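You operate a simulated robot arm through the tools that you are given. There is no shell and no other tool. Be economical: measure what you need, move in short steps, check, and stop when the job is done.

You are at the controls of a simulated robot arm. One attempt, no reset.

JOB
Shut the coat tank and stir until its sight tube shows no streaks.
Fine: lid shut and its knob tight, isolator on, press STIR, watch the tube, press STIR again to stop.

Only the result counts: the job must be done as asked and must still hold three seconds after the hand-in. Knocking over, shifting, dropping, spilling or breaking anything else fails it. Lids that push on must go on centred and level and be pressed home; caps that screw on are set level and turned clockwise until they are tight.

ROBOT AND FRAMES
A 7-joint arm with a two-finger parallel gripper, fixed in place. Base frame: the origin is at the foot of the arm, x ahead of it, y to its left, z up. Lengths are in mm, angles in degrees, forces in N, time in s.
With the tool pointing down near the work surface it reaches from about 100 to 500 mm from the base axis. Its first joint turns from -115.0 to 115.0 degrees. Payload 3.91 kg.
The tool frame sits at the grasp point between the pads (the TCP): z along the fingers, y along the line on which they close. The tips reach 30 mm beyond it. Largest opening 110 mm; finger width 20, thickness 10; the body of the gripper, 48 by 112 mm, starts 55 mm behind the TCP.
Orientation is that of the tool frame in the base frame, as a unit quaternion [x, y, z, w]. With the fingers straight down and closing along the base's y, the tool's x points along the base's -x, its y along +y and its z along -z.

CONTROLS
- The arm moves only by the tool drive_tool. Its argument "targets" is a list of rows, each an object of numbers (a shift or turn left out is 0, a gripper value left out holds the last): "rx", "ry", "rz": the turn, a rotation vector about the base's x, y, z in degrees; "tx", "ty", "tz": the shift along the base's x, y, z in mm; "gripper": the gripper command, from -1 (fully open) to 1 (shut), values between in proportion. In form: [{"rx": .., "ry": .., "rz": .., "tx": .., "ty": .., "tz": .., "gripper": ..}, ...]. A call has 1 to 12 rows; each row shifts and turns the commanded pose from where the row before left it. Each row takes 0.2 s and may step no farther than 50 mm and 8.6 degrees from the row before; otherwise, or with a gripper value out of range, the whole call is refused. A pose out of reach is approached as far as the arm can. The call stops where the force on the tool passes 40 N (or 10 N more than at its start, if that is more) or the arm is blocked; 0.2 s more then pass. Each finger travels about 108 mm/s and halts on what it meets, pressing with about 34 N; the grip force reading is that of the motor and also rises with nothing between the fingers. The clock runs only during rows and for 0.2 s after the last one: add rows that do not move to give the fingers time. The reply holds the time, the measured pose of the TCP, the force on the tool along the base axes, the opening and the grip force, in the units named above and with some noise, with the torque about the TCP (base axes, N m) and any sound that the robot's microphone picked up.
- Cameras (640 x 400 px; columns grow to the right, rows downward): "scene" is fixed at [401.1, -650.1, 1663]; the picture's right is [1.00, 0.01, 0.00], its down [0.01, -0.41, -0.91] and it looks along [-0.01, 0.91, -0.41] (base axes); focal length 344 px, centre (320, 200). "wrist" rides on the gripper at [72, 17, -103] in the tool frame; the picture's right is [-0.23, 0.97, 0.00], its down [-0.76, -0.18, -0.62] and it looks along [-0.61, -0.14, 0.78] (tool axes); focal length 222 px, centre (320, 200). There is no depth. A picture from a camera that has moved, and an enlarged one, comes with that camera's place and axes in the base frame and with its lens.
- snapshot(camera): a new picture of that camera. No time passes.
- move_column(by): slides the trunk up (or, below 0, down) by that many mm; the arm rides with it, the base frame stays. It gives what a move gives, with no picture.
- inspect(camera, box): a new picture of the part [left, top, right, bottom] of that camera's present view, enlarged. No time passes.
- hand_in(): hands the job in; it is judged then, once.

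Work in short steps. Places have to be worked out from the pictures, the camera data and where the tool is seen: move nearer, look again, correct. Check each grasp and each placing, and mend what went wrong. You have 120 turns and 68 pictures in all, those below and enlarged ones among them. Open the gripper and draw the arm clear of the work before you hand the job in, unless the task says otherwise; then end with one line.

The tools are called after "Request:" by a JSON object that holds its "api" and its "payload". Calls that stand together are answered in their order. drive_tool: Moves the arm, as the interface text tells. Its arguments: {"type":"object","properties":{"targets":{"type":"array"}},"required":["targets"]} The other tools are called the same way: move_column (by) slides the trunk up or down; snapshot (camera) takes a picture; inspect (camera, box) takes an enlarged picture of a part of a camera's view; hand_in () hands the job in.

At the start:

```text
t: 0.0
tcp_pos: [207.2, 340.7, 1563.2]
tcp_rot: [0.0, 1.0, 0.0, 0.001]
ft_force: [-0.6, -0.6, 0.0]
torque: [-0.03, -0.01, 0.03]
opening: 110.1
grip_force: 0.1
trunk travel left (down, up): [-925.0, 65.0]
```

scene: 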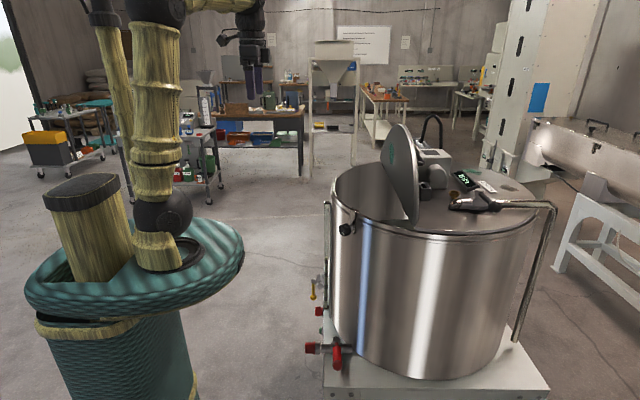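
wrist: 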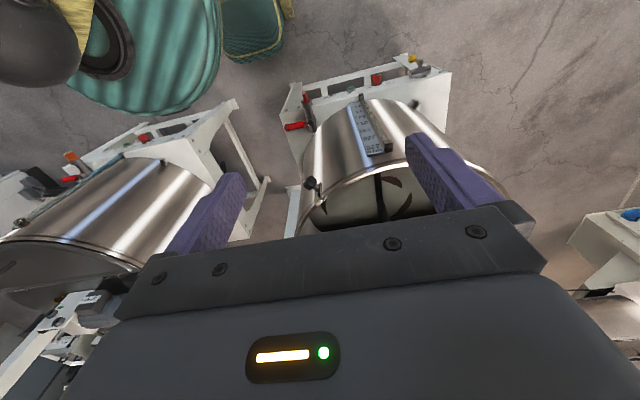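

I see a steel tank with a hinged half-lid raised in front, and in the wrist view other tanks; I enlarge to find labels, knob, isolator and STIR.

Request:
{"api": "inspect", "payload": {"camera": "scene", "box": [310, 100, 570, 260]}}

Request:
{"api": "inspect", "payload": {"camera": "scene", "box": [300, 190, 560, 400]}}

Request:
{"api": "inspect", "payload": {"camera": "wrist", "box": [220, 30, 540, 240]}}

Request:
{"api": "inspect", "payload": {"camera": "wrist", "box": [0, 90, 260, 400]}}

Request:
{"api": "inspect", "payload": {"camera": "scene", "box": [320, 15, 420, 75]}}

```text
2.46 times, centred on (440, 180) of scene
camera zoom: at [401.1, -650.1, 1663.0], right [1.0, 0.01, 0.0], down [0.01, -0.41, -0.91], along [-0.01, 0.91, -0.41], focal length 848 px, centre (25, 249)
```

zoom: 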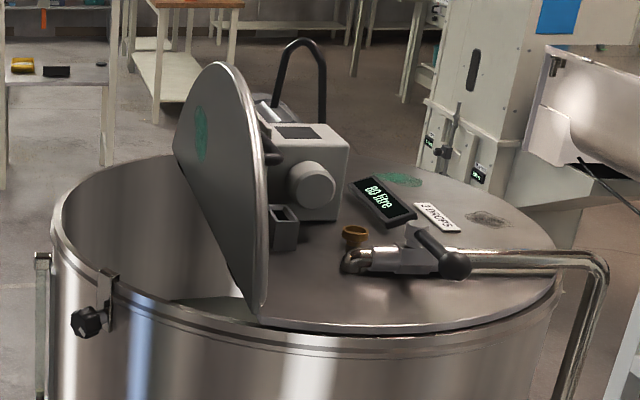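

```text
1.90 times, centred on (430, 295) of scene
camera zoom: at [401.1, -650.1, 1663.0], right [1.0, 0.01, 0.0], down [0.01, -0.41, -0.91], along [-0.01, 0.91, -0.41], focal length 656 px, centre (110, 19)
```

zoom: 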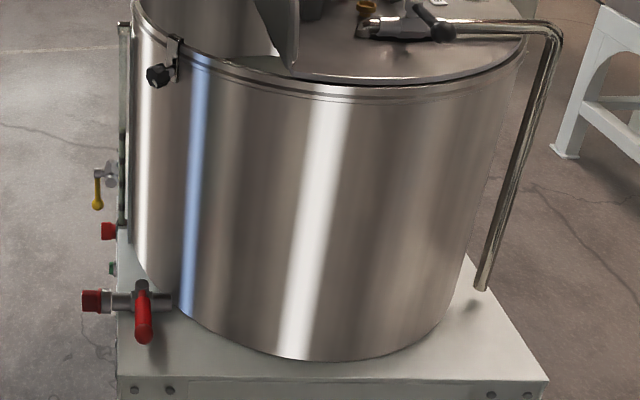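

```text
1.90 times, centred on (380, 135) of wrist
camera zoom: at [135.4, 357.5, 1665.9], right [0.23, 0.97, 0.0], down [0.76, -0.18, 0.62], along [0.61, -0.14, -0.78], focal length 423 px, centre (206, 324)
```

zoom: 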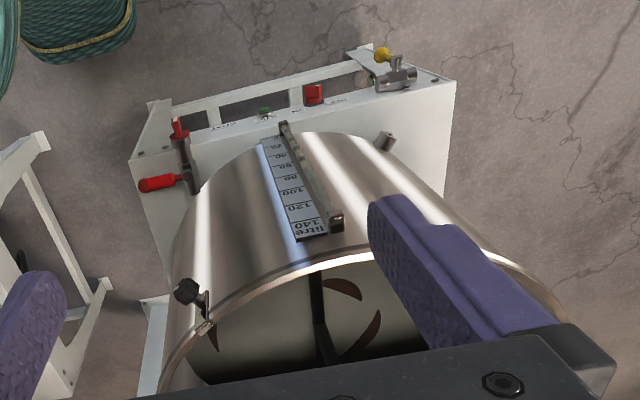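

```text
1.29 times, centred on (130, 245) of wrist
camera zoom: at [135.4, 357.5, 1665.9], right [0.23, 0.97, 0.0], down [0.76, -0.18, 0.62], along [0.61, -0.14, -0.78], focal length 287 px, centre (565, 142)
```

zoom: 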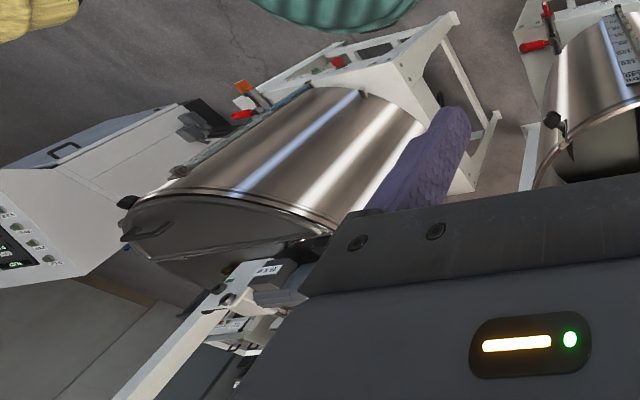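

```text
6.40 times, centred on (370, 45) of scene
camera zoom: at [401.1, -650.1, 1663.0], right [1.0, 0.01, 0.0], down [0.01, -0.41, -0.91], along [-0.01, 0.91, -0.41], focal length 2204 px, centre (0, 1192)
```

zoom: 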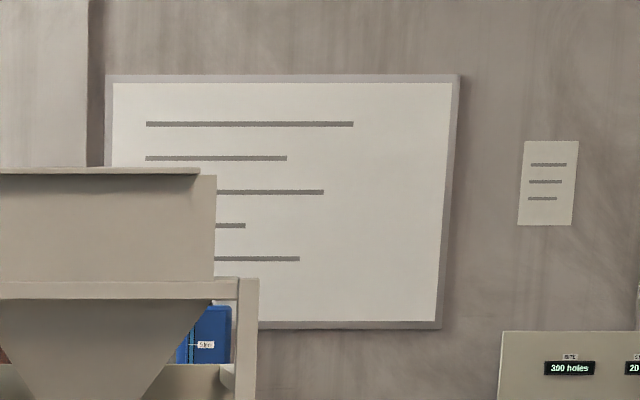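

The knob triangulates to about (468, 251, 1158), and the flap's hinge looks to run along y at x≈672 with the flap standing to z≈1417. I'll yaw the tool by +180° so the wrist camera can later look over the gripper at the tank.

Request:
{"api": "drive_tool", "payload": {"targets": [{"rz": 8.5}, {"rz": 8.5}, {"rz": 8.5}, {"rz": 8.5}, {"rz": 8.5}, {"rz": 8.5}, {"rz": 8.5}, {"rz": 8.5}, {"rz": 8.5}, {"rz": 8.5}, {"rz": 8.5}, {"rz": 8.5}]}}

Request:
{"api": "drive_tool", "payload": {"targets": [{"rz": 8.5}, {"rz": 8.5}, {"rz": 8.5}, {"rz": 8.5}, {"rz": 8.5}, {"rz": 8.5}, {"rz": 8.5}, {"rz": 8.5}, {"rz": 8.5}, {"rz": 1.5}]}}

```text
t: 2.6
tcp_pos: [207.9, 340.3, 1563.0]
tcp_rot: [0.778, -0.628, 0.0, 0.001]
ft_force: [-0.1, 0.1, 0.8]
torque: [-0.01, 0.0, -0.01]
opening: 110.2
grip_force: 0.1
trunk travel left (down, up): [-925.0, 65.0]
```

```text
t: 4.8
tcp_pos: [207.4, 340.3, 1563.0]
tcp_rot: [1.0, 0.001, 0.0, 0.0]
ft_force: [-0.4, -0.5, 0.0]
torque: [0.01, -0.04, 0.03]
opening: 110.0
grip_force: 0.0
trunk travel left (down, up): [-925.0, 65.0]
```

The yaw worked. Now pitch the tool forward by 60° so the camera looks over the tank.

Request:
{"api": "drive_tool", "payload": {"targets": [{"ry": -8.5}, {"ry": -8.5}, {"ry": -8.5}, {"ry": -8.5}, {"ry": -8.5}, {"ry": -8.5}, {"ry": -8.5}]}}

Request:
{"api": "snapshot", "payload": {"camera": "wrist"}}

Request:
{"api": "snapshot", "payload": {"camera": "scene"}}

```text
t: 6.4
tcp_pos: [208.2, 342.1, 1563.2]
tcp_rot: [0.867, 0.0, 0.499, -0.001]
ft_force: [-0.8, -0.4, -0.9]
torque: [0.03, -0.01, -0.02]
opening: 110.0
grip_force: 0.2
trunk travel left (down, up): [-925.0, 65.0]
```

```text
60 pictures are left
camera wrist: at [155.4, 324.2, 1677.5], right [-0.12, -0.97, -0.2], down [-0.92, 0.18, -0.34], along [0.37, 0.14, -0.92], focal length 222 px, centre (320, 200)
```

wrist: 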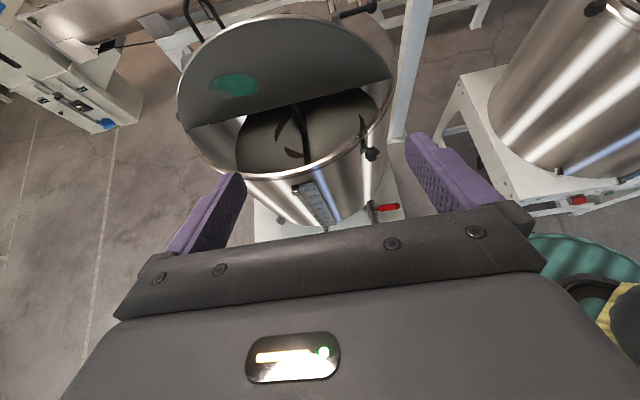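

```text
59 pictures are left
```

scene: 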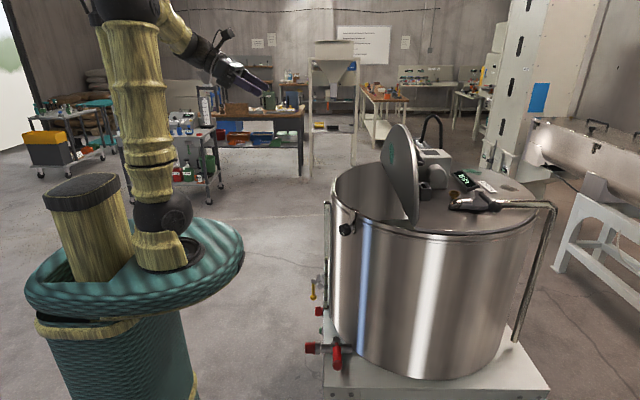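

Cross-checked: hinge line is x≈647, z≈1213, y 167–750, and the flap leans slightly toward me with top z≈1430. I'll roll the gripper 90° so the fingers lie in the xz-plane to straddle the flap edge, pitch to 45°, and move nearer.

Request:
{"api": "drive_tool", "payload": {"targets": [{"rx": 7.085, "rz": -4.09}, {"rx": 7.085, "rz": -4.09}, {"rx": 7.085, "rz": -4.09}, {"rx": 7.085, "rz": -4.09}, {"rx": 7.085, "rz": -4.09}, {"rx": 7.085, "rz": -4.09}, {"rx": 7.085, "rz": -4.09}, {"rx": 7.085, "rz": -4.09}, {"rx": 7.085, "rz": -4.09}, {"rx": 7.085, "rz": -4.09}, {"rx": 7.085, "rz": -4.09}]}}

Request:
{"api": "drive_tool", "payload": {"targets": [{"ry": 7.5, "tx": 45}, {"ry": 7.5, "tx": 45}, {"tx": 45, "ty": 10}, {"tx": 45, "ty": 10}, {"tx": 40, "ty": 10}, {"tx": 30, "ty": 10, "tz": -10}, {"tx": 30, "tz": -10}]}}

Request:
{"api": "snapshot", "payload": {"camera": "wrist"}}

Request:
{"api": "snapshot", "payload": {"camera": "scene"}}

```text
t: 8.8
tcp_pos: [207.1, 341.9, 1563.0]
tcp_rot: [0.613, -0.611, 0.352, -0.356]
ft_force: [0.0, -0.6, -0.3]
torque: [0.0, 0.01, -0.01]
opening: 110.1
grip_force: 0.0
trunk travel left (down, up): [-925.0, 65.0]
```

```text
t: 10.4
tcp_pos: [487.7, 381.2, 1540.5]
tcp_rot: [0.655, -0.653, 0.266, -0.272]
ft_force: [0.8, -0.1, -0.1]
torque: [-0.03, 0.01, 0.01]
opening: 110.0
grip_force: 0.0
trunk travel left (down, up): [-925.0, 65.0]
```

```text
58 pictures are left
camera wrist: at [404.5, 308.2, 1601.9], right [-0.69, 0.23, -0.69], down [-0.32, 0.76, 0.57], along [0.65, 0.61, -0.45], focal length 222 px, centre (320, 200)
```

wrist: 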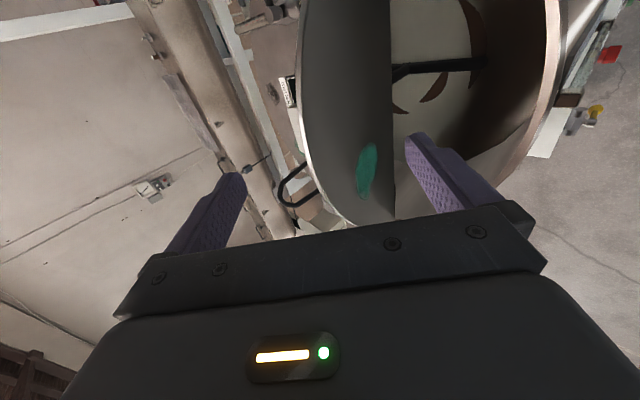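

```text
57 pictures are left
```

scene: 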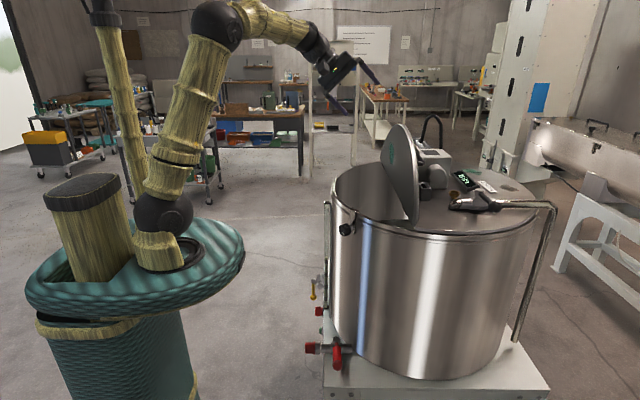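

The flap edge near y=380 sits at about (620, 380, 1437); the arm reaches easily. Advance along the tool axis so the edge lies between the open fingers.

Request:
{"api": "drive_tool", "payload": {"targets": [{"tx": 30, "tz": -20}, {"tx": 30, "tz": -20}, {"tx": 30, "tz": -20}, {"tx": 20, "tz": -20}]}}

Request:
{"api": "snapshot", "payload": {"camera": "wrist"}}

Request:
{"api": "inspect", "payload": {"camera": "scene", "box": [310, 40, 570, 200]}}

```text
t: 11.4
tcp_pos: [598.3, 380.7, 1462.0]
tcp_rot: [0.655, -0.651, 0.268, -0.273]
ft_force: [0.1, 0.1, -0.2]
torque: [0.03, 0.0, -0.01]
opening: 110.1
grip_force: 0.1
trunk travel left (down, up): [-925.0, 65.0]
```

```text
56 pictures are left
camera wrist: at [514.4, 307.6, 1522.8], right [-0.69, 0.23, -0.69], down [-0.32, 0.76, 0.57], along [0.65, 0.61, -0.45], focal length 222 px, centre (320, 200)
```

wrist: 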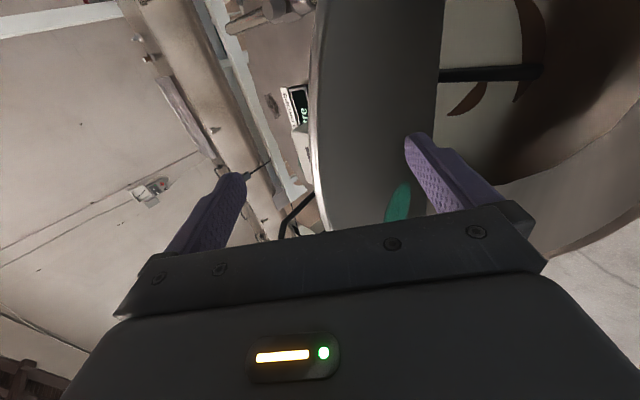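

```text
2.46 times, centred on (440, 120) of scene
camera zoom: at [401.1, -650.1, 1663.0], right [1.0, 0.01, 0.0], down [0.01, -0.41, -0.91], along [-0.01, 0.91, -0.41], focal length 848 px, centre (25, 397)
```

zoom: 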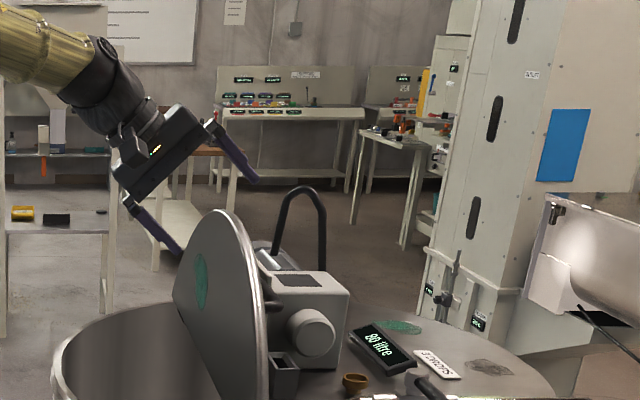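

The fingers frame the flap's edge. Advance a little more so the edge is well between them.

Request:
{"api": "drive_tool", "payload": {"targets": [{"tx": 15, "tz": -15}, {"tx": 15, "tz": -20}]}}

Request:
{"api": "snapshot", "payload": {"camera": "wrist"}}

Request:
{"api": "inspect", "payload": {"camera": "scene", "box": [310, 60, 510, 220]}}

```text
t: 12.0
tcp_pos: [627.9, 380.6, 1427.6]
tcp_rot: [0.655, -0.652, 0.267, -0.272]
ft_force: [-0.2, -0.2, -0.7]
torque: [-0.04, -0.02, -0.01]
opening: 109.8
grip_force: 0.0
trunk travel left (down, up): [-925.0, 65.0]
```

```text
54 pictures are left
camera wrist: at [543.8, 307.5, 1488.1], right [-0.69, 0.23, -0.69], down [-0.32, 0.76, 0.57], along [0.65, 0.61, -0.45], focal length 222 px, centre (320, 200)
```

wrist: 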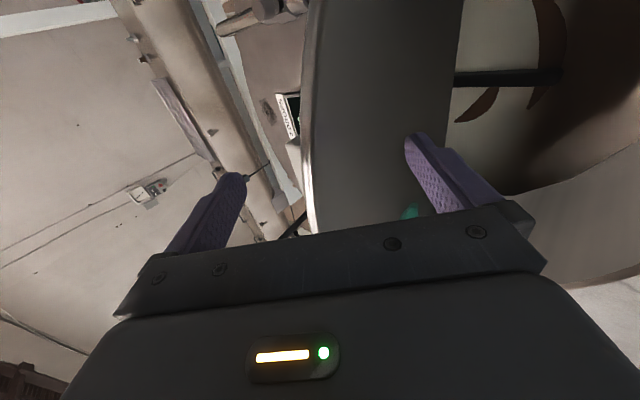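

```text
2.50 times, centred on (410, 140) of scene
camera zoom: at [401.1, -650.1, 1663.0], right [1.0, 0.01, 0.0], down [0.01, -0.41, -0.91], along [-0.01, 0.91, -0.41], focal length 861 px, centre (95, 350)
```

zoom: 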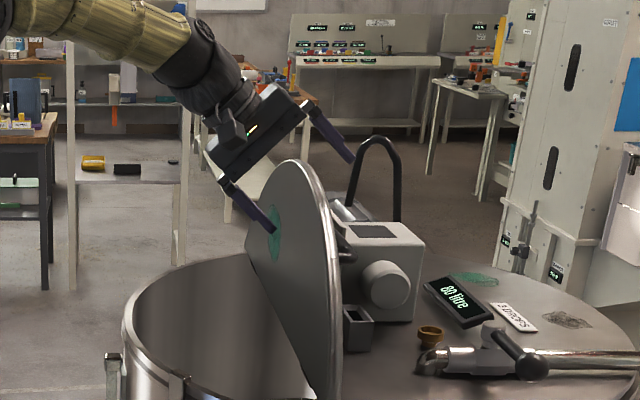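

Straddle looks right: lower finger in front, upper finger behind. Start drawing the flap toward the robot along its arc.

Request:
{"api": "drive_tool", "payload": {"targets": [{"tx": -15, "tz": -2}, {"tx": -15, "tz": -2}, {"tx": -15, "tz": -2}, {"tx": -15, "tz": -3}, {"tx": -15, "tz": -4}]}}

Request:
{"api": "inspect", "payload": {"camera": "scene", "box": [310, 60, 510, 220]}}

```text
t: 13.2
tcp_pos: [551.8, 381.4, 1416.1]
tcp_rot: [0.655, -0.651, 0.268, -0.273]
ft_force: [-0.2, -0.7, 0.3]
torque: [0.01, 0.04, -0.03]
opening: 109.9
grip_force: 0.1
trunk travel left (down, up): [-925.0, 65.0]
```

```text
2.50 times, centred on (410, 140) of scene
camera zoom: at [401.1, -650.1, 1663.0], right [1.0, 0.01, 0.0], down [0.01, -0.41, -0.91], along [-0.01, 0.91, -0.41], focal length 861 px, centre (95, 350)
```

zoom: 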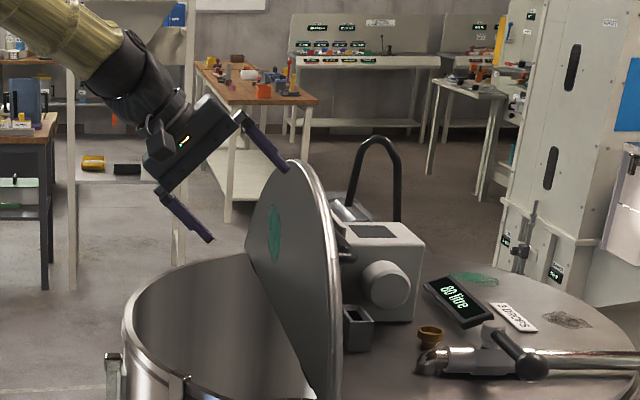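

No contact – the upper finger slipped over the top (flap top ≈ (632, 459, 1430)). I'll go back up, steepen the tool to about 25° off vertical, and come down deeper behind the edge.

Request:
{"api": "drive_tool", "payload": {"targets": [{"tz": 30, "ry": 7}, {"tz": 30, "ry": 7}, {"tx": 30, "ry": 6}, {"tx": 30}, {"tx": 22}, {"tz": -30}, {"tz": -30}, {"tz": -28}]}}

Request:
{"api": "inspect", "payload": {"camera": "scene", "box": [310, 60, 510, 220]}}

Request:
{"api": "snapshot", "payload": {"camera": "wrist"}}

```text
t: 15.0
tcp_pos: [635.1, 381.6, 1386.5]
tcp_rot: [0.691, -0.69, 0.15, -0.155]
ft_force: [-0.1, 0.7, -1.0]
torque: [-0.01, 0.0, 0.0]
opening: 110.0
grip_force: 0.1
trunk travel left (down, up): [-925.0, 65.0]
```

```text
2.50 times, centred on (410, 140) of scene
camera zoom: at [401.1, -650.1, 1663.0], right [1.0, 0.01, 0.0], down [0.01, -0.41, -0.91], along [-0.01, 0.91, -0.41], focal length 861 px, centre (95, 350)
```

zoom: 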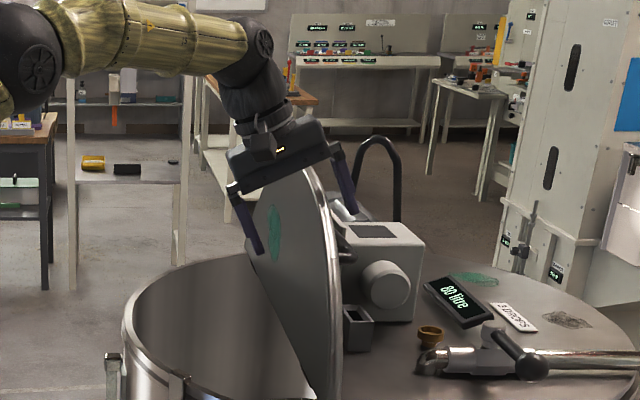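

```text
50 pictures are left
camera wrist: at [576.5, 307.6, 1472.4], right [-0.88, 0.23, -0.41], down [-0.1, 0.76, 0.65], along [0.46, 0.61, -0.64], focal length 222 px, centre (320, 200)
```

wrist: 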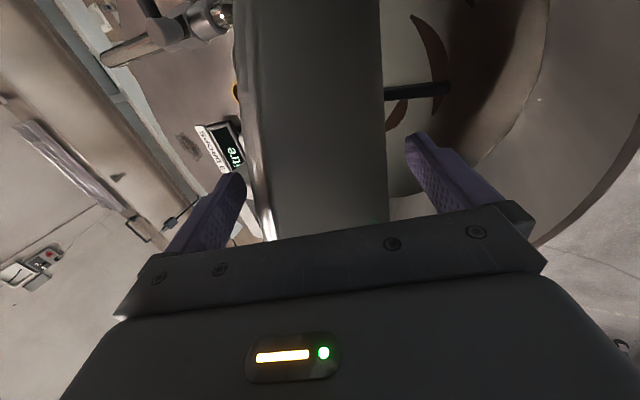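

Now the flap clearly sits between the fingers. Pull gently until contact is felt.

Request:
{"api": "drive_tool", "payload": {"targets": [{"tx": -12}, {"tx": -12}, {"tx": -12}, {"tx": -12}, {"tx": -12, "tz": -2}]}}

Request:
{"api": "inspect", "payload": {"camera": "scene", "box": [310, 60, 510, 220]}}

```text
t: 16.2
tcp_pos: [573.9, 379.7, 1385.7]
tcp_rot: [0.691, -0.69, 0.15, -0.156]
ft_force: [3.2, -0.6, 3.0]
torque: [0.04, -0.07, -0.11]
opening: 110.0
grip_force: 0.0
trunk travel left (down, up): [-925.0, 65.0]
```

```text
2.50 times, centred on (410, 140) of scene
camera zoom: at [401.1, -650.1, 1663.0], right [1.0, 0.01, 0.0], down [0.01, -0.41, -0.91], along [-0.01, 0.91, -0.41], focal length 861 px, centre (95, 350)
```

zoom: 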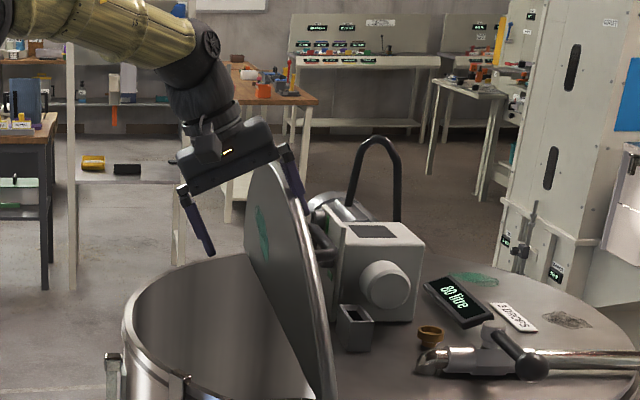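

The flap is turning with only ~4 N. Continue along the arc about the hinge, rotating the tool with it.

Request:
{"api": "drive_tool", "payload": {"targets": [{"tx": -17.7, "tz": -8.6, "ry": -6}, {"tx": -16.7, "tz": -10.4, "ry": -6}, {"tx": -15.5, "tz": -12, "ry": -6}, {"tx": -14.1, "tz": -13.6, "ry": -6}, {"tx": -12.6, "tz": -15, "ry": -6}]}}

Request:
{"api": "inspect", "payload": {"camera": "scene", "box": [310, 60, 510, 220]}}

Request:
{"api": "snapshot", "payload": {"camera": "wrist"}}

```text
t: 17.4
tcp_pos: [495.4, 380.7, 1325.1]
tcp_rot: [0.63, -0.625, 0.324, -0.328]
ft_force: [0.3, 0.6, 0.3]
torque: [-0.03, -0.02, -0.03]
opening: 110.1
grip_force: 0.0
trunk travel left (down, up): [-925.0, 65.0]
```

```text
2.50 times, centred on (410, 140) of scene
camera zoom: at [401.1, -650.1, 1663.0], right [1.0, 0.01, 0.0], down [0.01, -0.41, -0.91], along [-0.01, 0.91, -0.41], focal length 861 px, centre (95, 350)
```

zoom: 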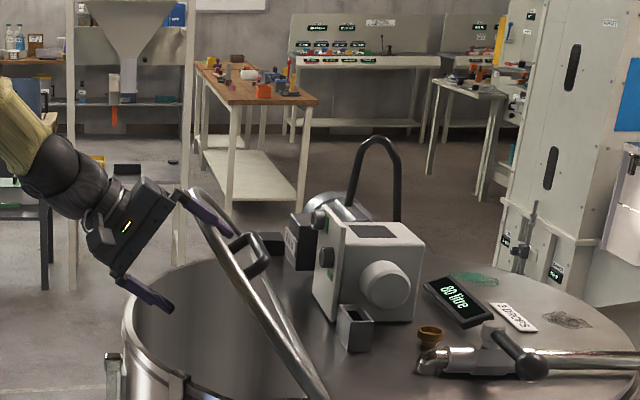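

```text
47 pictures are left
camera wrist: at [403.0, 308.3, 1369.6], right [-0.56, 0.22, -0.8], down [-0.42, 0.76, 0.5], along [0.72, 0.61, -0.33], focal length 222 px, centre (320, 200)
```

wrist: 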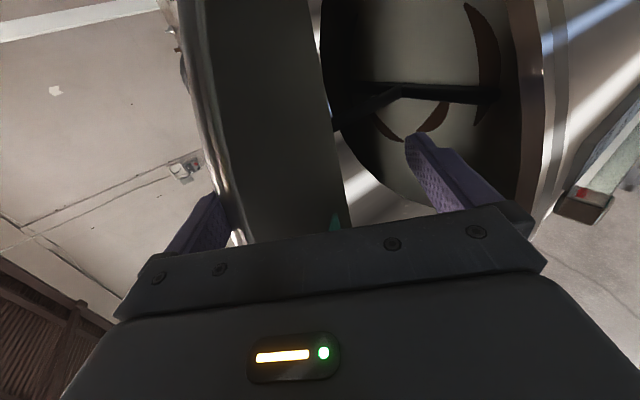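

The flap is at roughly 45° and seems held by hinge friction. Two more steps of 6°, then check before withdrawing the lower finger.

Request:
{"api": "drive_tool", "payload": {"targets": [{"tx": -10.9, "tz": -16.5, "ry": -6}, {"tx": -9.1, "tz": -17.5, "ry": -6}]}}

Request:
{"api": "drive_tool", "payload": {"targets": [{"tx": -28, "tz": 12}, {"tx": -28, "tz": 12}, {"tx": -28, "tz": 12}, {"tx": -28, "tz": 12}]}}

Request:
{"api": "inspect", "payload": {"camera": "scene", "box": [310, 60, 510, 220]}}

```text
t: 18.0
tcp_pos: [477.3, 381.5, 1291.2]
tcp_rot: [0.592, -0.587, 0.389, -0.393]
ft_force: [0.3, -0.4, 0.3]
torque: [-0.05, 0.0, 0.03]
opening: 110.0
grip_force: 0.0
trunk travel left (down, up): [-925.0, 65.0]
```

```text
t: 19.0
tcp_pos: [362.8, 379.1, 1339.9]
tcp_rot: [0.591, -0.588, 0.389, -0.392]
ft_force: [0.0, 0.9, 0.1]
torque: [-0.03, -0.02, -0.01]
opening: 109.8
grip_force: 0.1
trunk travel left (down, up): [-925.0, 65.0]
```

```text
2.50 times, centred on (410, 140) of scene
camera zoom: at [401.1, -650.1, 1663.0], right [1.0, 0.01, 0.0], down [0.01, -0.41, -0.91], along [-0.01, 0.91, -0.41], focal length 861 px, centre (95, 350)
```

zoom: 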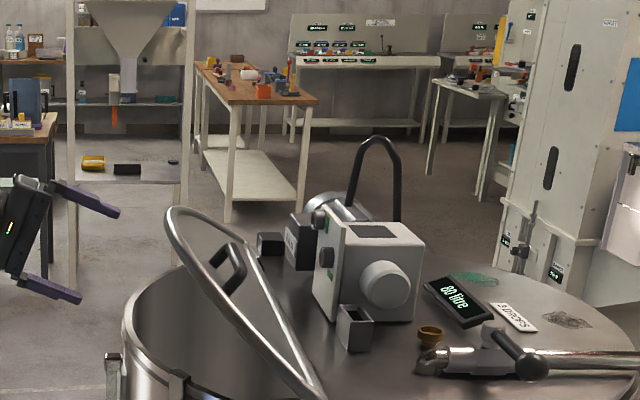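

The flap stays where left. I'll raise, close the fingers, steepen the tool and get above the flap's outer area to push it down.

Request:
{"api": "drive_tool", "payload": {"targets": [{"tz": 40, "ry": 8.4, "gripper": 1}, {"tz": 40, "ry": 8.4}, {"ry": 8.4}, {"ry": 8.4, "tx": 20}, {"ry": 8.4, "tx": 30}, {"tx": 40}, {"tx": 20}]}}

Request:
{"api": "inspect", "payload": {"camera": "scene", "box": [310, 60, 510, 220]}}

Request:
{"api": "snapshot", "payload": {"camera": "wrist"}}

```text
t: 20.6
tcp_pos: [476.3, 380.4, 1419.2]
tcp_rot: [0.691, -0.69, 0.15, -0.156]
ft_force: [-0.2, 0.6, -0.6]
torque: [-0.02, 0.01, 0.01]
opening: 0.1
grip_force: 34.4
trunk travel left (down, up): [-925.0, 65.0]
```

```text
2.50 times, centred on (410, 140) of scene
camera zoom: at [401.1, -650.1, 1663.0], right [1.0, 0.01, 0.0], down [0.01, -0.41, -0.91], along [-0.01, 0.91, -0.41], focal length 861 px, centre (95, 350)
```

zoom: 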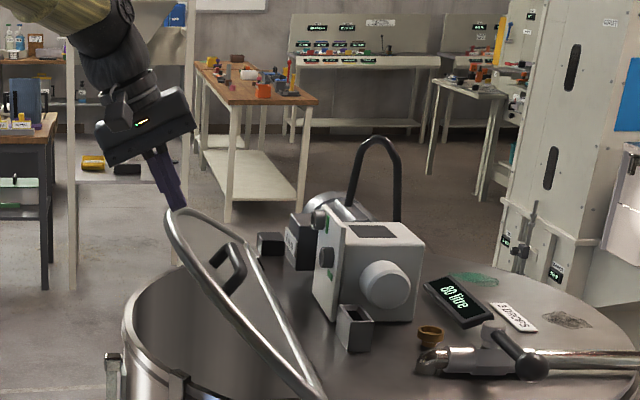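

```text
44 pictures are left
camera wrist: at [418.5, 307.5, 1504.5], right [-0.88, 0.23, -0.41], down [-0.1, 0.76, 0.65], along [0.45, 0.61, -0.65], focal length 222 px, centre (320, 200)
```

wrist: 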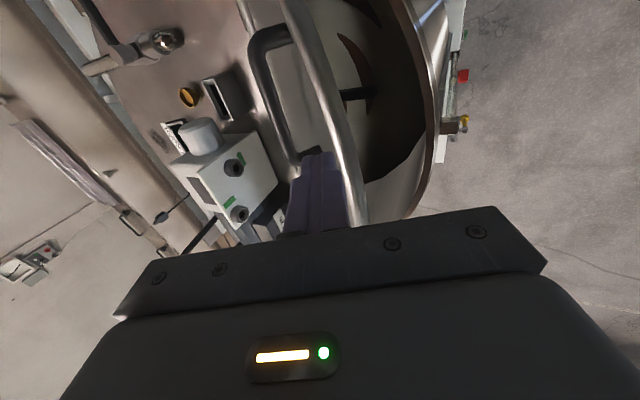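

Fingers are closed just above the flap. The handle is close, so I'll shift to y≈320, about 150 mm out from the hinge, and push down along the arc. I also enlarge the motor box where buttons appeared.

Request:
{"api": "inspect", "payload": {"camera": "wrist", "box": [100, 70, 340, 250]}}

Request:
{"api": "drive_tool", "payload": {"targets": [{"ty": -30, "tx": 20}, {"ty": -30, "tx": 23}, {"tz": -30}, {"tz": -20}, {"tz": -20, "tx": -5}, {"tz": -15, "tx": -8}, {"tz": -15, "tx": -8}]}}

Request:
{"api": "inspect", "payload": {"camera": "scene", "box": [310, 60, 510, 220]}}

```text
2.22 times, centred on (220, 160) of wrist
camera zoom: at [418.5, 307.5, 1504.5], right [-0.88, 0.23, -0.41], down [-0.1, 0.76, 0.65], along [0.45, 0.61, -0.65], focal length 494 px, centre (542, 289)
```

zoom: 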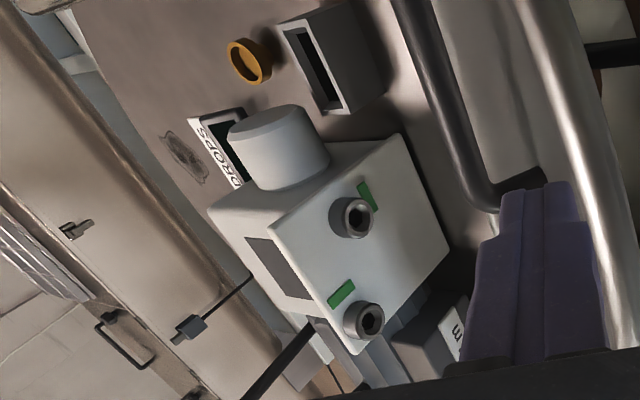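

```text
t: 22.2
tcp_pos: [497.6, 319.5, 1319.5]
tcp_rot: [0.692, -0.689, 0.15, -0.155]
ft_force: [0.0, 0.3, -0.5]
torque: [-0.01, -0.01, 0.0]
opening: 0.0
grip_force: 33.9
trunk travel left (down, up): [-925.0, 65.0]
```

```text
2.50 times, centred on (410, 140) of scene
camera zoom: at [401.1, -650.1, 1663.0], right [1.0, 0.01, 0.0], down [0.01, -0.41, -0.91], along [-0.01, 0.91, -0.41], focal length 861 px, centre (95, 350)
```

zoom: 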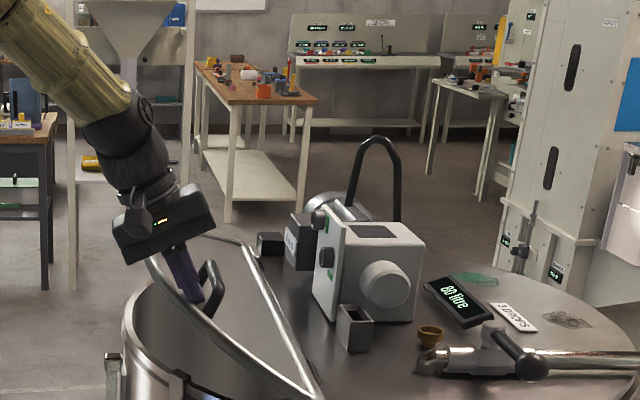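

The flap is going down under the fingertips. Continue pushing until contact force shows it seated.

Request:
{"api": "drive_tool", "payload": {"targets": [{"tz": -15, "tx": -5}, {"tz": -15, "tx": -4}, {"tz": -15, "tx": -2}, {"tz": -10, "tx": -1}, {"tz": -8}, {"tz": -6}, {"tz": -6}, {"tz": -6}]}}

Request:
{"api": "inspect", "payload": {"camera": "scene", "box": [310, 60, 510, 240]}}

```text
t: 23.4
tcp_pos: [477.1, 320.4, 1258.3]
tcp_rot: [0.692, -0.689, 0.149, -0.155]
ft_force: [-22.5, -3.1, 10.6]
torque: [-0.16, 0.26, -0.22]
opening: 0.0
grip_force: 34.0
trunk travel left (down, up): [-925.0, 65.0]
stopped in row 6: the force on the tool passed its limit at 63 N (the readings are from after the stop); the commanded pose is now the measured one
```

```text
2.22 times, centred on (410, 150) of scene
camera zoom: at [401.1, -650.1, 1663.0], right [1.0, 0.01, 0.0], down [0.01, -0.41, -0.91], along [-0.01, 0.91, -0.41], focal length 765 px, centre (120, 311)
```

zoom: 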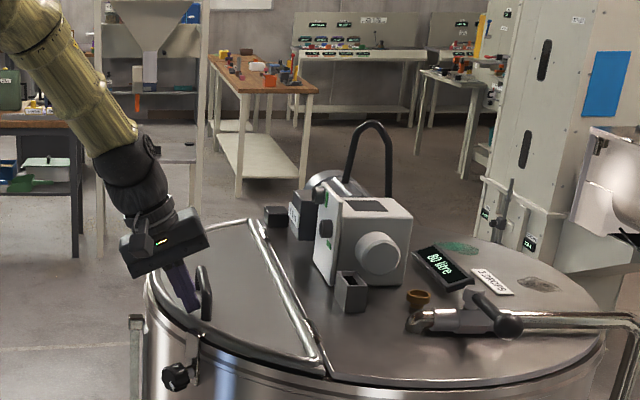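

It seems seated (63 N spike). Lift off and look at the lid and clamp from the wrist camera.

Request:
{"api": "drive_tool", "payload": {"targets": [{"tz": 30, "tx": -5}, {"tz": 40}, {"tz": 40, "tx": -30}, {"tz": 30, "tx": -40}, {"tx": -40}]}}

Request:
{"api": "snapshot", "payload": {"camera": "wrist"}}

Request:
{"api": "inspect", "payload": {"camera": "scene", "box": [310, 120, 450, 260]}}

```text
t: 24.6
tcp_pos: [367.4, 323.0, 1395.9]
tcp_rot: [0.692, -0.69, 0.15, -0.153]
ft_force: [-0.6, 0.1, 0.0]
torque: [0.02, 0.0, 0.02]
opening: 0.1
grip_force: 33.9
trunk travel left (down, up): [-925.0, 65.0]
```

```text
40 pictures are left
camera wrist: at [308.8, 249.3, 1482.4], right [-0.89, 0.23, -0.41], down [-0.1, 0.76, 0.64], along [0.45, 0.61, -0.65], focal length 222 px, centre (320, 200)
```

wrist: 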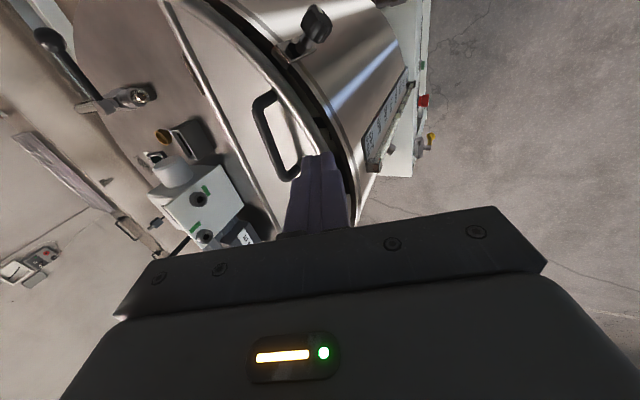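

```text
2.86 times, centred on (380, 190) of scene
camera zoom: at [401.1, -650.1, 1663.0], right [1.0, 0.01, 0.0], down [0.01, -0.41, -0.91], along [-0.01, 0.91, -0.41], focal length 984 px, centre (149, 229)
```

zoom: 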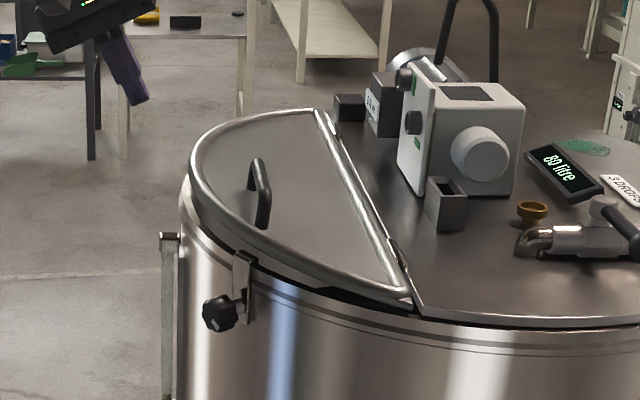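

The flap shows a remaining gap at its outer edge (about 5–6° open). I'll press slowly on the outer edge at its middle, (450, 459), beyond the handle.

Request:
{"api": "drive_tool", "payload": {"targets": [{"tx": 20, "ty": 46}, {"tx": 25, "ty": 45}, {"tx": 25, "ty": 45}, {"tz": -40}, {"tz": -40}, {"tz": -15}]}}

Request:
{"api": "drive_tool", "payload": {"targets": [{"tz": -5}, {"tz": -5}, {"tz": -5}, {"tz": -5}, {"tz": -5}, {"tz": -4}, {"tz": -4}, {"tz": -4}, {"tz": -4}, {"tz": -4}, {"tz": -4}]}}

Request:
{"api": "inspect", "payload": {"camera": "scene", "box": [310, 120, 450, 260]}}

```text
refused: row 1 steps farther than a row can; nothing moved
```

```text
t: 27.0
tcp_pos: [369.9, 321.8, 1347.5]
tcp_rot: [0.692, -0.689, 0.149, -0.154]
ft_force: [-0.2, 0.4, -0.3]
torque: [0.03, 0.02, -0.01]
opening: 0.0
grip_force: 34.0
trunk travel left (down, up): [-925.0, 65.0]
```

```text
2.86 times, centred on (380, 190) of scene
camera zoom: at [401.1, -650.1, 1663.0], right [1.0, 0.01, 0.0], down [0.01, -0.41, -0.91], along [-0.01, 0.91, -0.41], focal length 984 px, centre (149, 229)
```

zoom: 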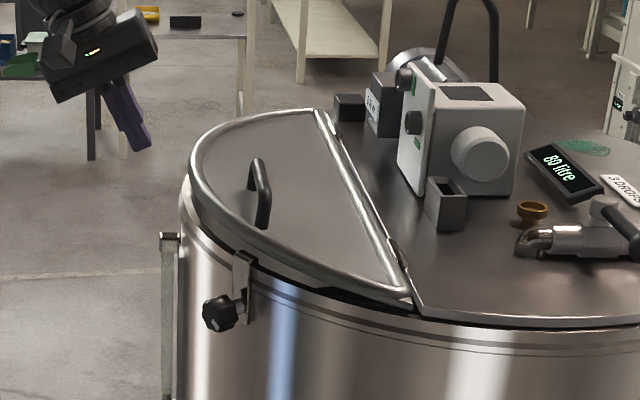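

The first call was refused for step size, so the arm only descended in free space. I redo the approach with smaller steps, one call at a time.

Request:
{"api": "drive_tool", "payload": {"targets": [{"tx": 15, "ty": 35}, {"tx": 17, "ty": 35}, {"tx": 17, "ty": 35}, {"tx": 18, "ty": 32}, {"tz": -35}, {"tz": -20}]}}

Request:
{"api": "inspect", "payload": {"camera": "wrist", "box": [100, 0, 500, 250]}}

```text
t: 28.4
tcp_pos: [436.6, 460.1, 1290.7]
tcp_rot: [0.692, -0.689, 0.149, -0.154]
ft_force: [-0.2, 0.7, -0.1]
torque: [0.0, 0.02, -0.02]
opening: 0.0
grip_force: 34.1
trunk travel left (down, up): [-925.0, 65.0]
```

```text
1.60 times, centred on (300, 125) of wrist
camera zoom: at [378.3, 385.9, 1376.8], right [-0.89, 0.22, -0.41], down [-0.1, 0.76, 0.64], along [0.45, 0.61, -0.65], focal length 355 px, centre (352, 320)
```

zoom: 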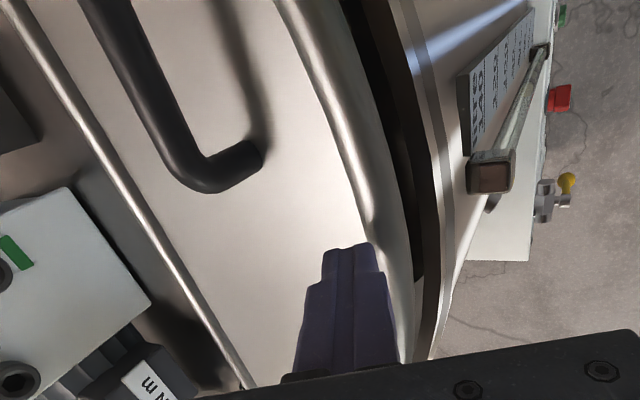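

The fingertips are just inside the raised edge, and a gap is still visible. Press down slowly.

Request:
{"api": "drive_tool", "payload": {"targets": [{"tz": -5}, {"tz": -5}, {"tz": -5}, {"tz": -4}, {"tz": -4}, {"tz": -4}, {"tz": -4}, {"tz": -4}, {"tz": -4}, {"tz": -4}, {"tz": -4}, {"tz": -4}]}}

Request:
{"api": "inspect", "payload": {"camera": "scene", "box": [310, 120, 450, 260]}}

```text
t: 30.9
tcp_pos: [435.8, 458.4, 1253.1]
tcp_rot: [0.691, -0.688, 0.15, -0.163]
ft_force: [-7.2, -7.5, 14.5]
torque: [-0.38, 0.14, -0.11]
opening: 0.1
grip_force: 34.1
trunk travel left (down, up): [-925.0, 65.0]
stopped in row 12: the force on the tool passed its limit at 44 N (the readings are from after the stop); the commanded pose is now the measured one
```

```text
2.86 times, centred on (380, 190) of scene
camera zoom: at [401.1, -650.1, 1663.0], right [1.0, 0.01, 0.0], down [0.01, -0.41, -0.91], along [-0.01, 0.91, -0.41], focal length 984 px, centre (149, 229)
```

zoom: 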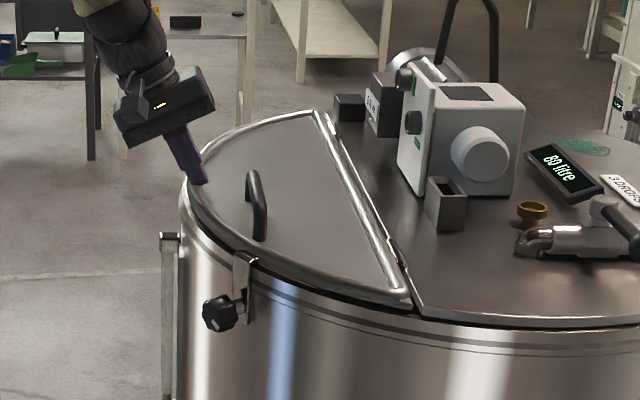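

Firm stop at 44 N with the tip at z≈1226. Lift and look again at the gap and the clamp.

Request:
{"api": "drive_tool", "payload": {"targets": [{"tz": 25}, {"tz": 40}, {"tz": 40, "tx": -20}, {"tx": -30, "ty": -35}, {"tx": -20, "ty": -40}, {"ty": -40}]}}

Request:
{"api": "inspect", "payload": {"camera": "wrist", "box": [200, 0, 500, 190]}}

Request:
{"api": "inspect", "payload": {"camera": "scene", "box": [330, 145, 430, 245]}}

```text
t: 32.3
tcp_pos: [369.2, 344.0, 1354.4]
tcp_rot: [0.691, -0.689, 0.148, -0.161]
ft_force: [-0.7, 0.4, -0.7]
torque: [0.02, -0.04, 0.03]
opening: 0.1
grip_force: 34.6
trunk travel left (down, up): [-925.0, 65.0]
```

```text
2.11 times, centred on (350, 95) of wrist
camera zoom: at [309.8, 268.8, 1440.0], right [-0.88, 0.23, -0.41], down [-0.11, 0.75, 0.65], along [0.46, 0.62, -0.64], focal length 468 px, centre (257, 421)
```

zoom: 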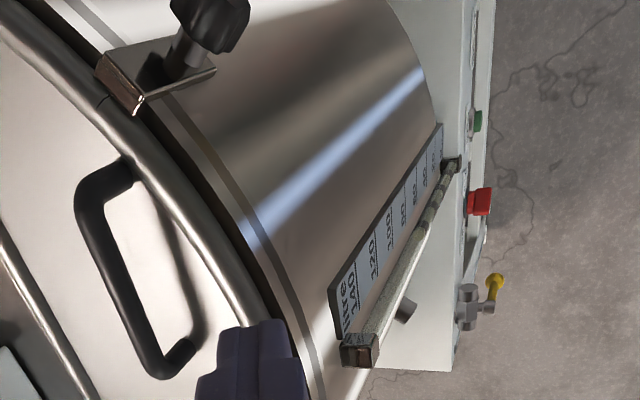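

```text
4.00 times, centred on (380, 195) of scene
camera zoom: at [401.1, -650.1, 1663.0], right [1.0, 0.01, 0.0], down [0.01, -0.41, -0.91], along [-0.01, 0.91, -0.41], focal length 1378 px, centre (80, 220)
```

zoom: 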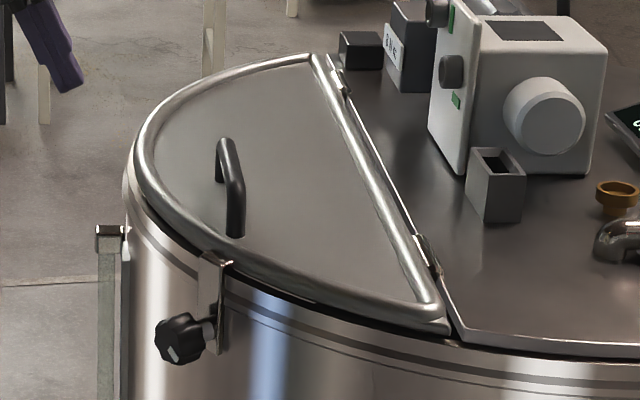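

The flap now lies flush on the rim. The knob is at about (469, 255, 1155) with its axis pointing radially out, so I turn the tool horizontal, aimed at azimuth 37°, at a standoff in front of it.

Request:
{"api": "drive_tool", "payload": {"targets": [{"ry": -8.1, "ty": -20}, {"ry": -8.1, "ty": -20}, {"ry": -8.1, "ty": -20}, {"ry": -8.1, "ty": -20}, {"ry": -8.1, "ty": -20}, {"ry": -8.1, "ty": -20}, {"ry": -8.1, "ty": -20}, {"ry": -8.1, "ty": -17}]}}

Request:
{"api": "drive_tool", "payload": {"targets": [{"rz": 7.46, "gripper": -0.2}, {"rz": 7.46}, {"rz": 7.46}, {"rz": 7.46}, {"rz": 7.46}, {"tz": -35}, {"tz": -35}, {"tz": -35}]}}

Request:
{"api": "snapshot", "payload": {"camera": "wrist"}}

Request:
{"api": "snapshot", "payload": {"camera": "scene"}}

```text
t: 34.1
tcp_pos: [399.0, 252.3, 1367.6]
tcp_rot: [-0.503, 0.495, -0.497, 0.505]
ft_force: [0.2, 0.7, 0.4]
torque: [-0.01, -0.03, -0.03]
opening: 0.1
grip_force: 34.2
out of reach, approached as far as the arm can: row 6, 7, 8
trunk travel left (down, up): [-925.0, 65.0]
```

```text
t: 35.9
tcp_pos: [433.7, 300.4, 1268.5]
tcp_rot: [0.604, -0.369, 0.369, -0.602]
ft_force: [0.5, 0.2, -1.1]
torque: [0.01, -0.04, 0.0]
opening: 66.1
grip_force: 0.0
out of reach, approached as far as the arm can: row 1, 2, 3, 4, 5
trunk travel left (down, up): [-925.0, 65.0]
```

```text
33 pictures are left
camera wrist: at [376.1, 188.2, 1251.3], right [-0.1, 0.2, -0.97], down [-0.9, 0.4, 0.18], along [0.42, 0.9, 0.14], focal length 222 px, centre (320, 200)
```

wrist: 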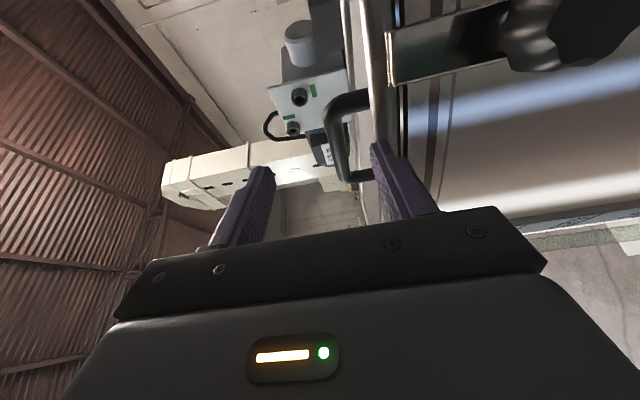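

```text
32 pictures are left
```

scene: 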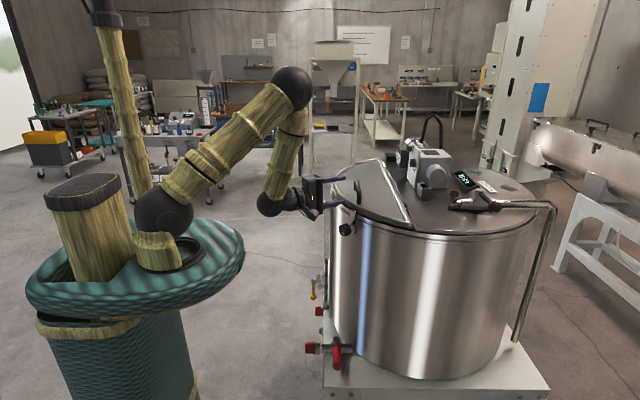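

The tool can't fold that close at this height; raising the trunk and coming in from the tangential side gives the wrist more room. Raise the trunk 60 mm first.

Request:
{"api": "move_column", "payload": {"by": 60}}

Request:
{"api": "drive_tool", "payload": {"targets": [{"tx": 18, "ty": -30}, {"tx": 18, "ty": -30}, {"tx": 16, "ty": -45}, {"tx": 14, "ty": -45}]}}

```text
t: 36.9
tcp_pos: [433.7, 300.1, 1329.7]
tcp_rot: [-0.603, 0.369, -0.37, 0.603]
ft_force: [-0.3, 0.5, 0.4]
torque: [-0.01, -0.02, 0.0]
opening: 66.0
grip_force: 0.1
trunk travel left (down, up): [-985.0, 5.0]
```

```text
t: 37.9
tcp_pos: [514.6, 161.0, 1313.5]
tcp_rot: [-0.601, 0.372, -0.367, 0.605]
ft_force: [0.9, -0.9, 1.0]
torque: [-0.03, 0.03, 0.13]
opening: 66.0
grip_force: 0.1
out of reach, approached as far as the arm can: row 2, 3, 4
trunk travel left (down, up): [-985.0, 5.0]
```

Now descend to knob height at this offset position, opening the fingers.

Request:
{"api": "drive_tool", "payload": {"targets": [{"tz": -30, "tx": -5, "ty": -5, "gripper": -1}, {"tz": -32}, {"tz": -32}, {"tz": -32}, {"tz": -32}]}}

Request:
{"api": "snapshot", "payload": {"camera": "wrist"}}

Request:
{"api": "inspect", "payload": {"camera": "scene", "box": [240, 120, 460, 260]}}

```text
t: 39.1
tcp_pos: [500.4, 157.8, 1159.1]
tcp_rot: [0.603, -0.37, 0.371, -0.602]
ft_force: [-0.5, 1.1, 0.1]
torque: [-0.06, -0.04, 0.0]
opening: 109.6
grip_force: 0.1
trunk travel left (down, up): [-985.0, 5.0]
```

```text
31 pictures are left
camera wrist: at [441.3, 46.7, 1142.9], right [-0.1, 0.2, -0.97], down [-0.9, 0.4, 0.18], along [0.42, 0.89, 0.14], focal length 222 px, centre (320, 200)
```

wrist: 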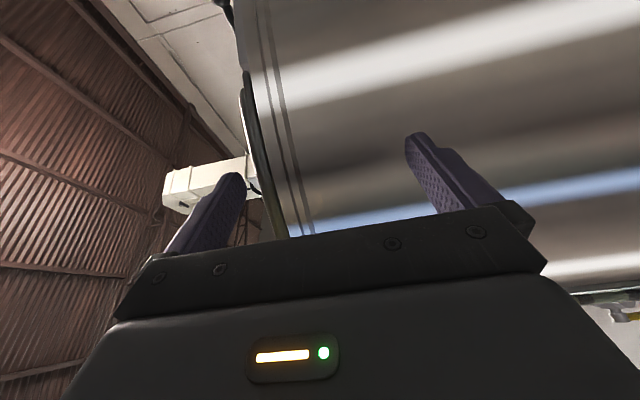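

```text
2.86 times, centred on (350, 190) of scene
camera zoom: at [401.1, -650.1, 1663.0], right [1.0, 0.01, 0.0], down [0.01, -0.41, -0.91], along [-0.01, 0.91, -0.41], focal length 984 px, centre (234, 229)
```

zoom: 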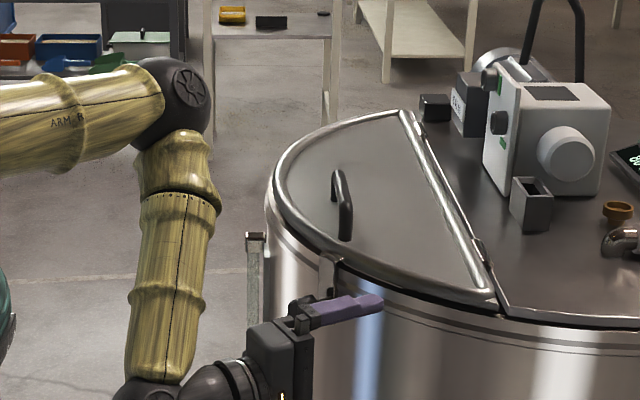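

I need to shift ~96 mm left (tangentially) to face the knob, with a bit more standoff.

Request:
{"api": "drive_tool", "payload": {"targets": [{"tx": -21, "ty": -16}, {"tx": -19, "ty": 25}, {"tx": -19, "ty": 25}, {"tx": -20, "ty": 26}]}}

Request:
{"api": "snapshot", "payload": {"camera": "wrist"}}

Request:
{"api": "inspect", "payload": {"camera": "scene", "box": [270, 170, 410, 260]}}

```text
t: 40.1
tcp_pos: [419.6, 222.4, 1161.1]
tcp_rot: [-0.602, 0.369, -0.369, 0.604]
ft_force: [0.1, 0.2, -0.1]
torque: [0.01, 0.0, 0.04]
opening: 109.7
grip_force: 0.0
trunk travel left (down, up): [-985.0, 5.0]
```

```text
29 pictures are left
camera wrist: at [361.7, 111.1, 1143.8], right [-0.1, 0.2, -0.97], down [-0.9, 0.39, 0.18], along [0.42, 0.9, 0.14], focal length 222 px, centre (320, 200)
```

wrist: 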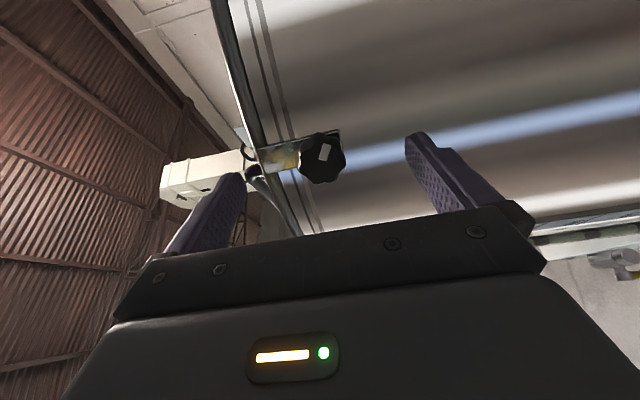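

```text
4.44 times, centred on (340, 215) of scene
camera zoom: at [401.1, -650.1, 1663.0], right [1.0, 0.01, 0.0], down [0.01, -0.41, -0.91], along [-0.01, 0.91, -0.41], focal length 1531 px, centre (231, 133)
```

zoom: 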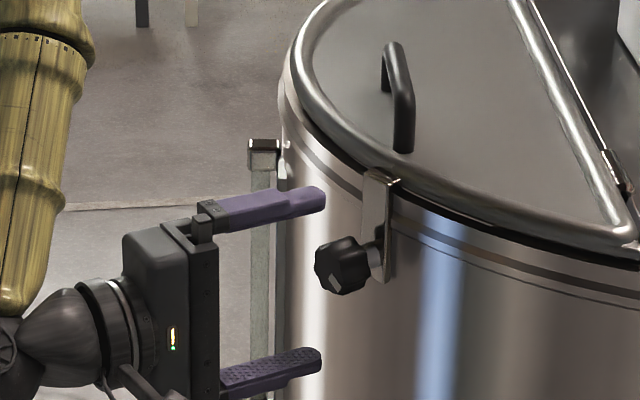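

The knob is centred between the fingers, 60 mm ahead on the tool axis, and the strap lies ~30 mm behind it. Advance 44 mm and close.

Request:
{"api": "drive_tool", "payload": {"targets": [{"tx": 12, "ty": 9, "tz": -1}, {"tx": 12, "ty": 9, "tz": -1}, {"tx": 11, "ty": 9, "tz": -1}]}}

Request:
{"api": "drive_tool", "payload": {"targets": [{"gripper": 1}, {}, {}]}}

Request:
{"api": "inspect", "payload": {"camera": "scene", "box": [270, 170, 410, 260]}}

```text
t: 40.9
tcp_pos: [455.8, 248.7, 1157.7]
tcp_rot: [-0.602, 0.37, -0.37, 0.603]
ft_force: [0.0, -0.2, 0.1]
torque: [0.01, 0.01, 0.0]
opening: 110.1
grip_force: 0.1
trunk travel left (down, up): [-985.0, 5.0]
```

```text
t: 41.7
tcp_pos: [455.7, 248.3, 1163.2]
tcp_rot: [-0.599, 0.368, -0.372, 0.606]
ft_force: [11.2, 3.4, 39.7]
torque: [-0.48, 0.74, -0.24]
opening: 36.1
grip_force: 45.6
trunk travel left (down, up): [-985.0, 5.0]
```

```text
4.44 times, centred on (340, 215) of scene
camera zoom: at [401.1, -650.1, 1663.0], right [1.0, 0.01, 0.0], down [0.01, -0.41, -0.91], along [-0.01, 0.91, -0.41], focal length 1531 px, centre (231, 133)
```

zoom: 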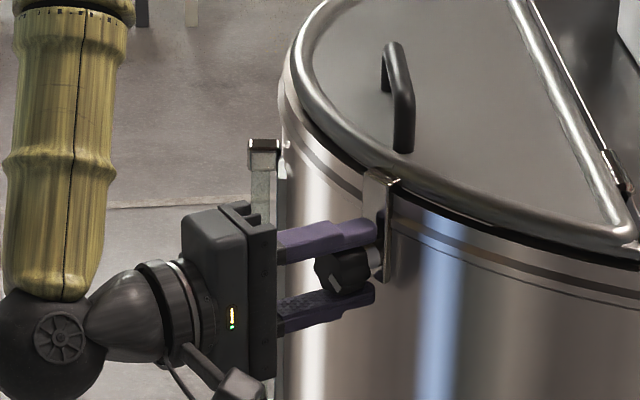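

Gripped at 36 mm; the knob is ~6 mm higher than commanded, so ease up by that amount before turning.

Request:
{"api": "drive_tool", "payload": {"targets": [{"tz": 3}, {"tz": 3}, {}]}}

```text
t: 42.5
tcp_pos: [456.2, 248.3, 1161.0]
tcp_rot: [0.603, -0.37, 0.369, -0.603]
ft_force: [11.4, 3.3, 8.9]
torque: [0.51, -0.67, -0.15]
opening: 35.8
grip_force: 44.8
trunk travel left (down, up): [-985.0, 5.0]
```

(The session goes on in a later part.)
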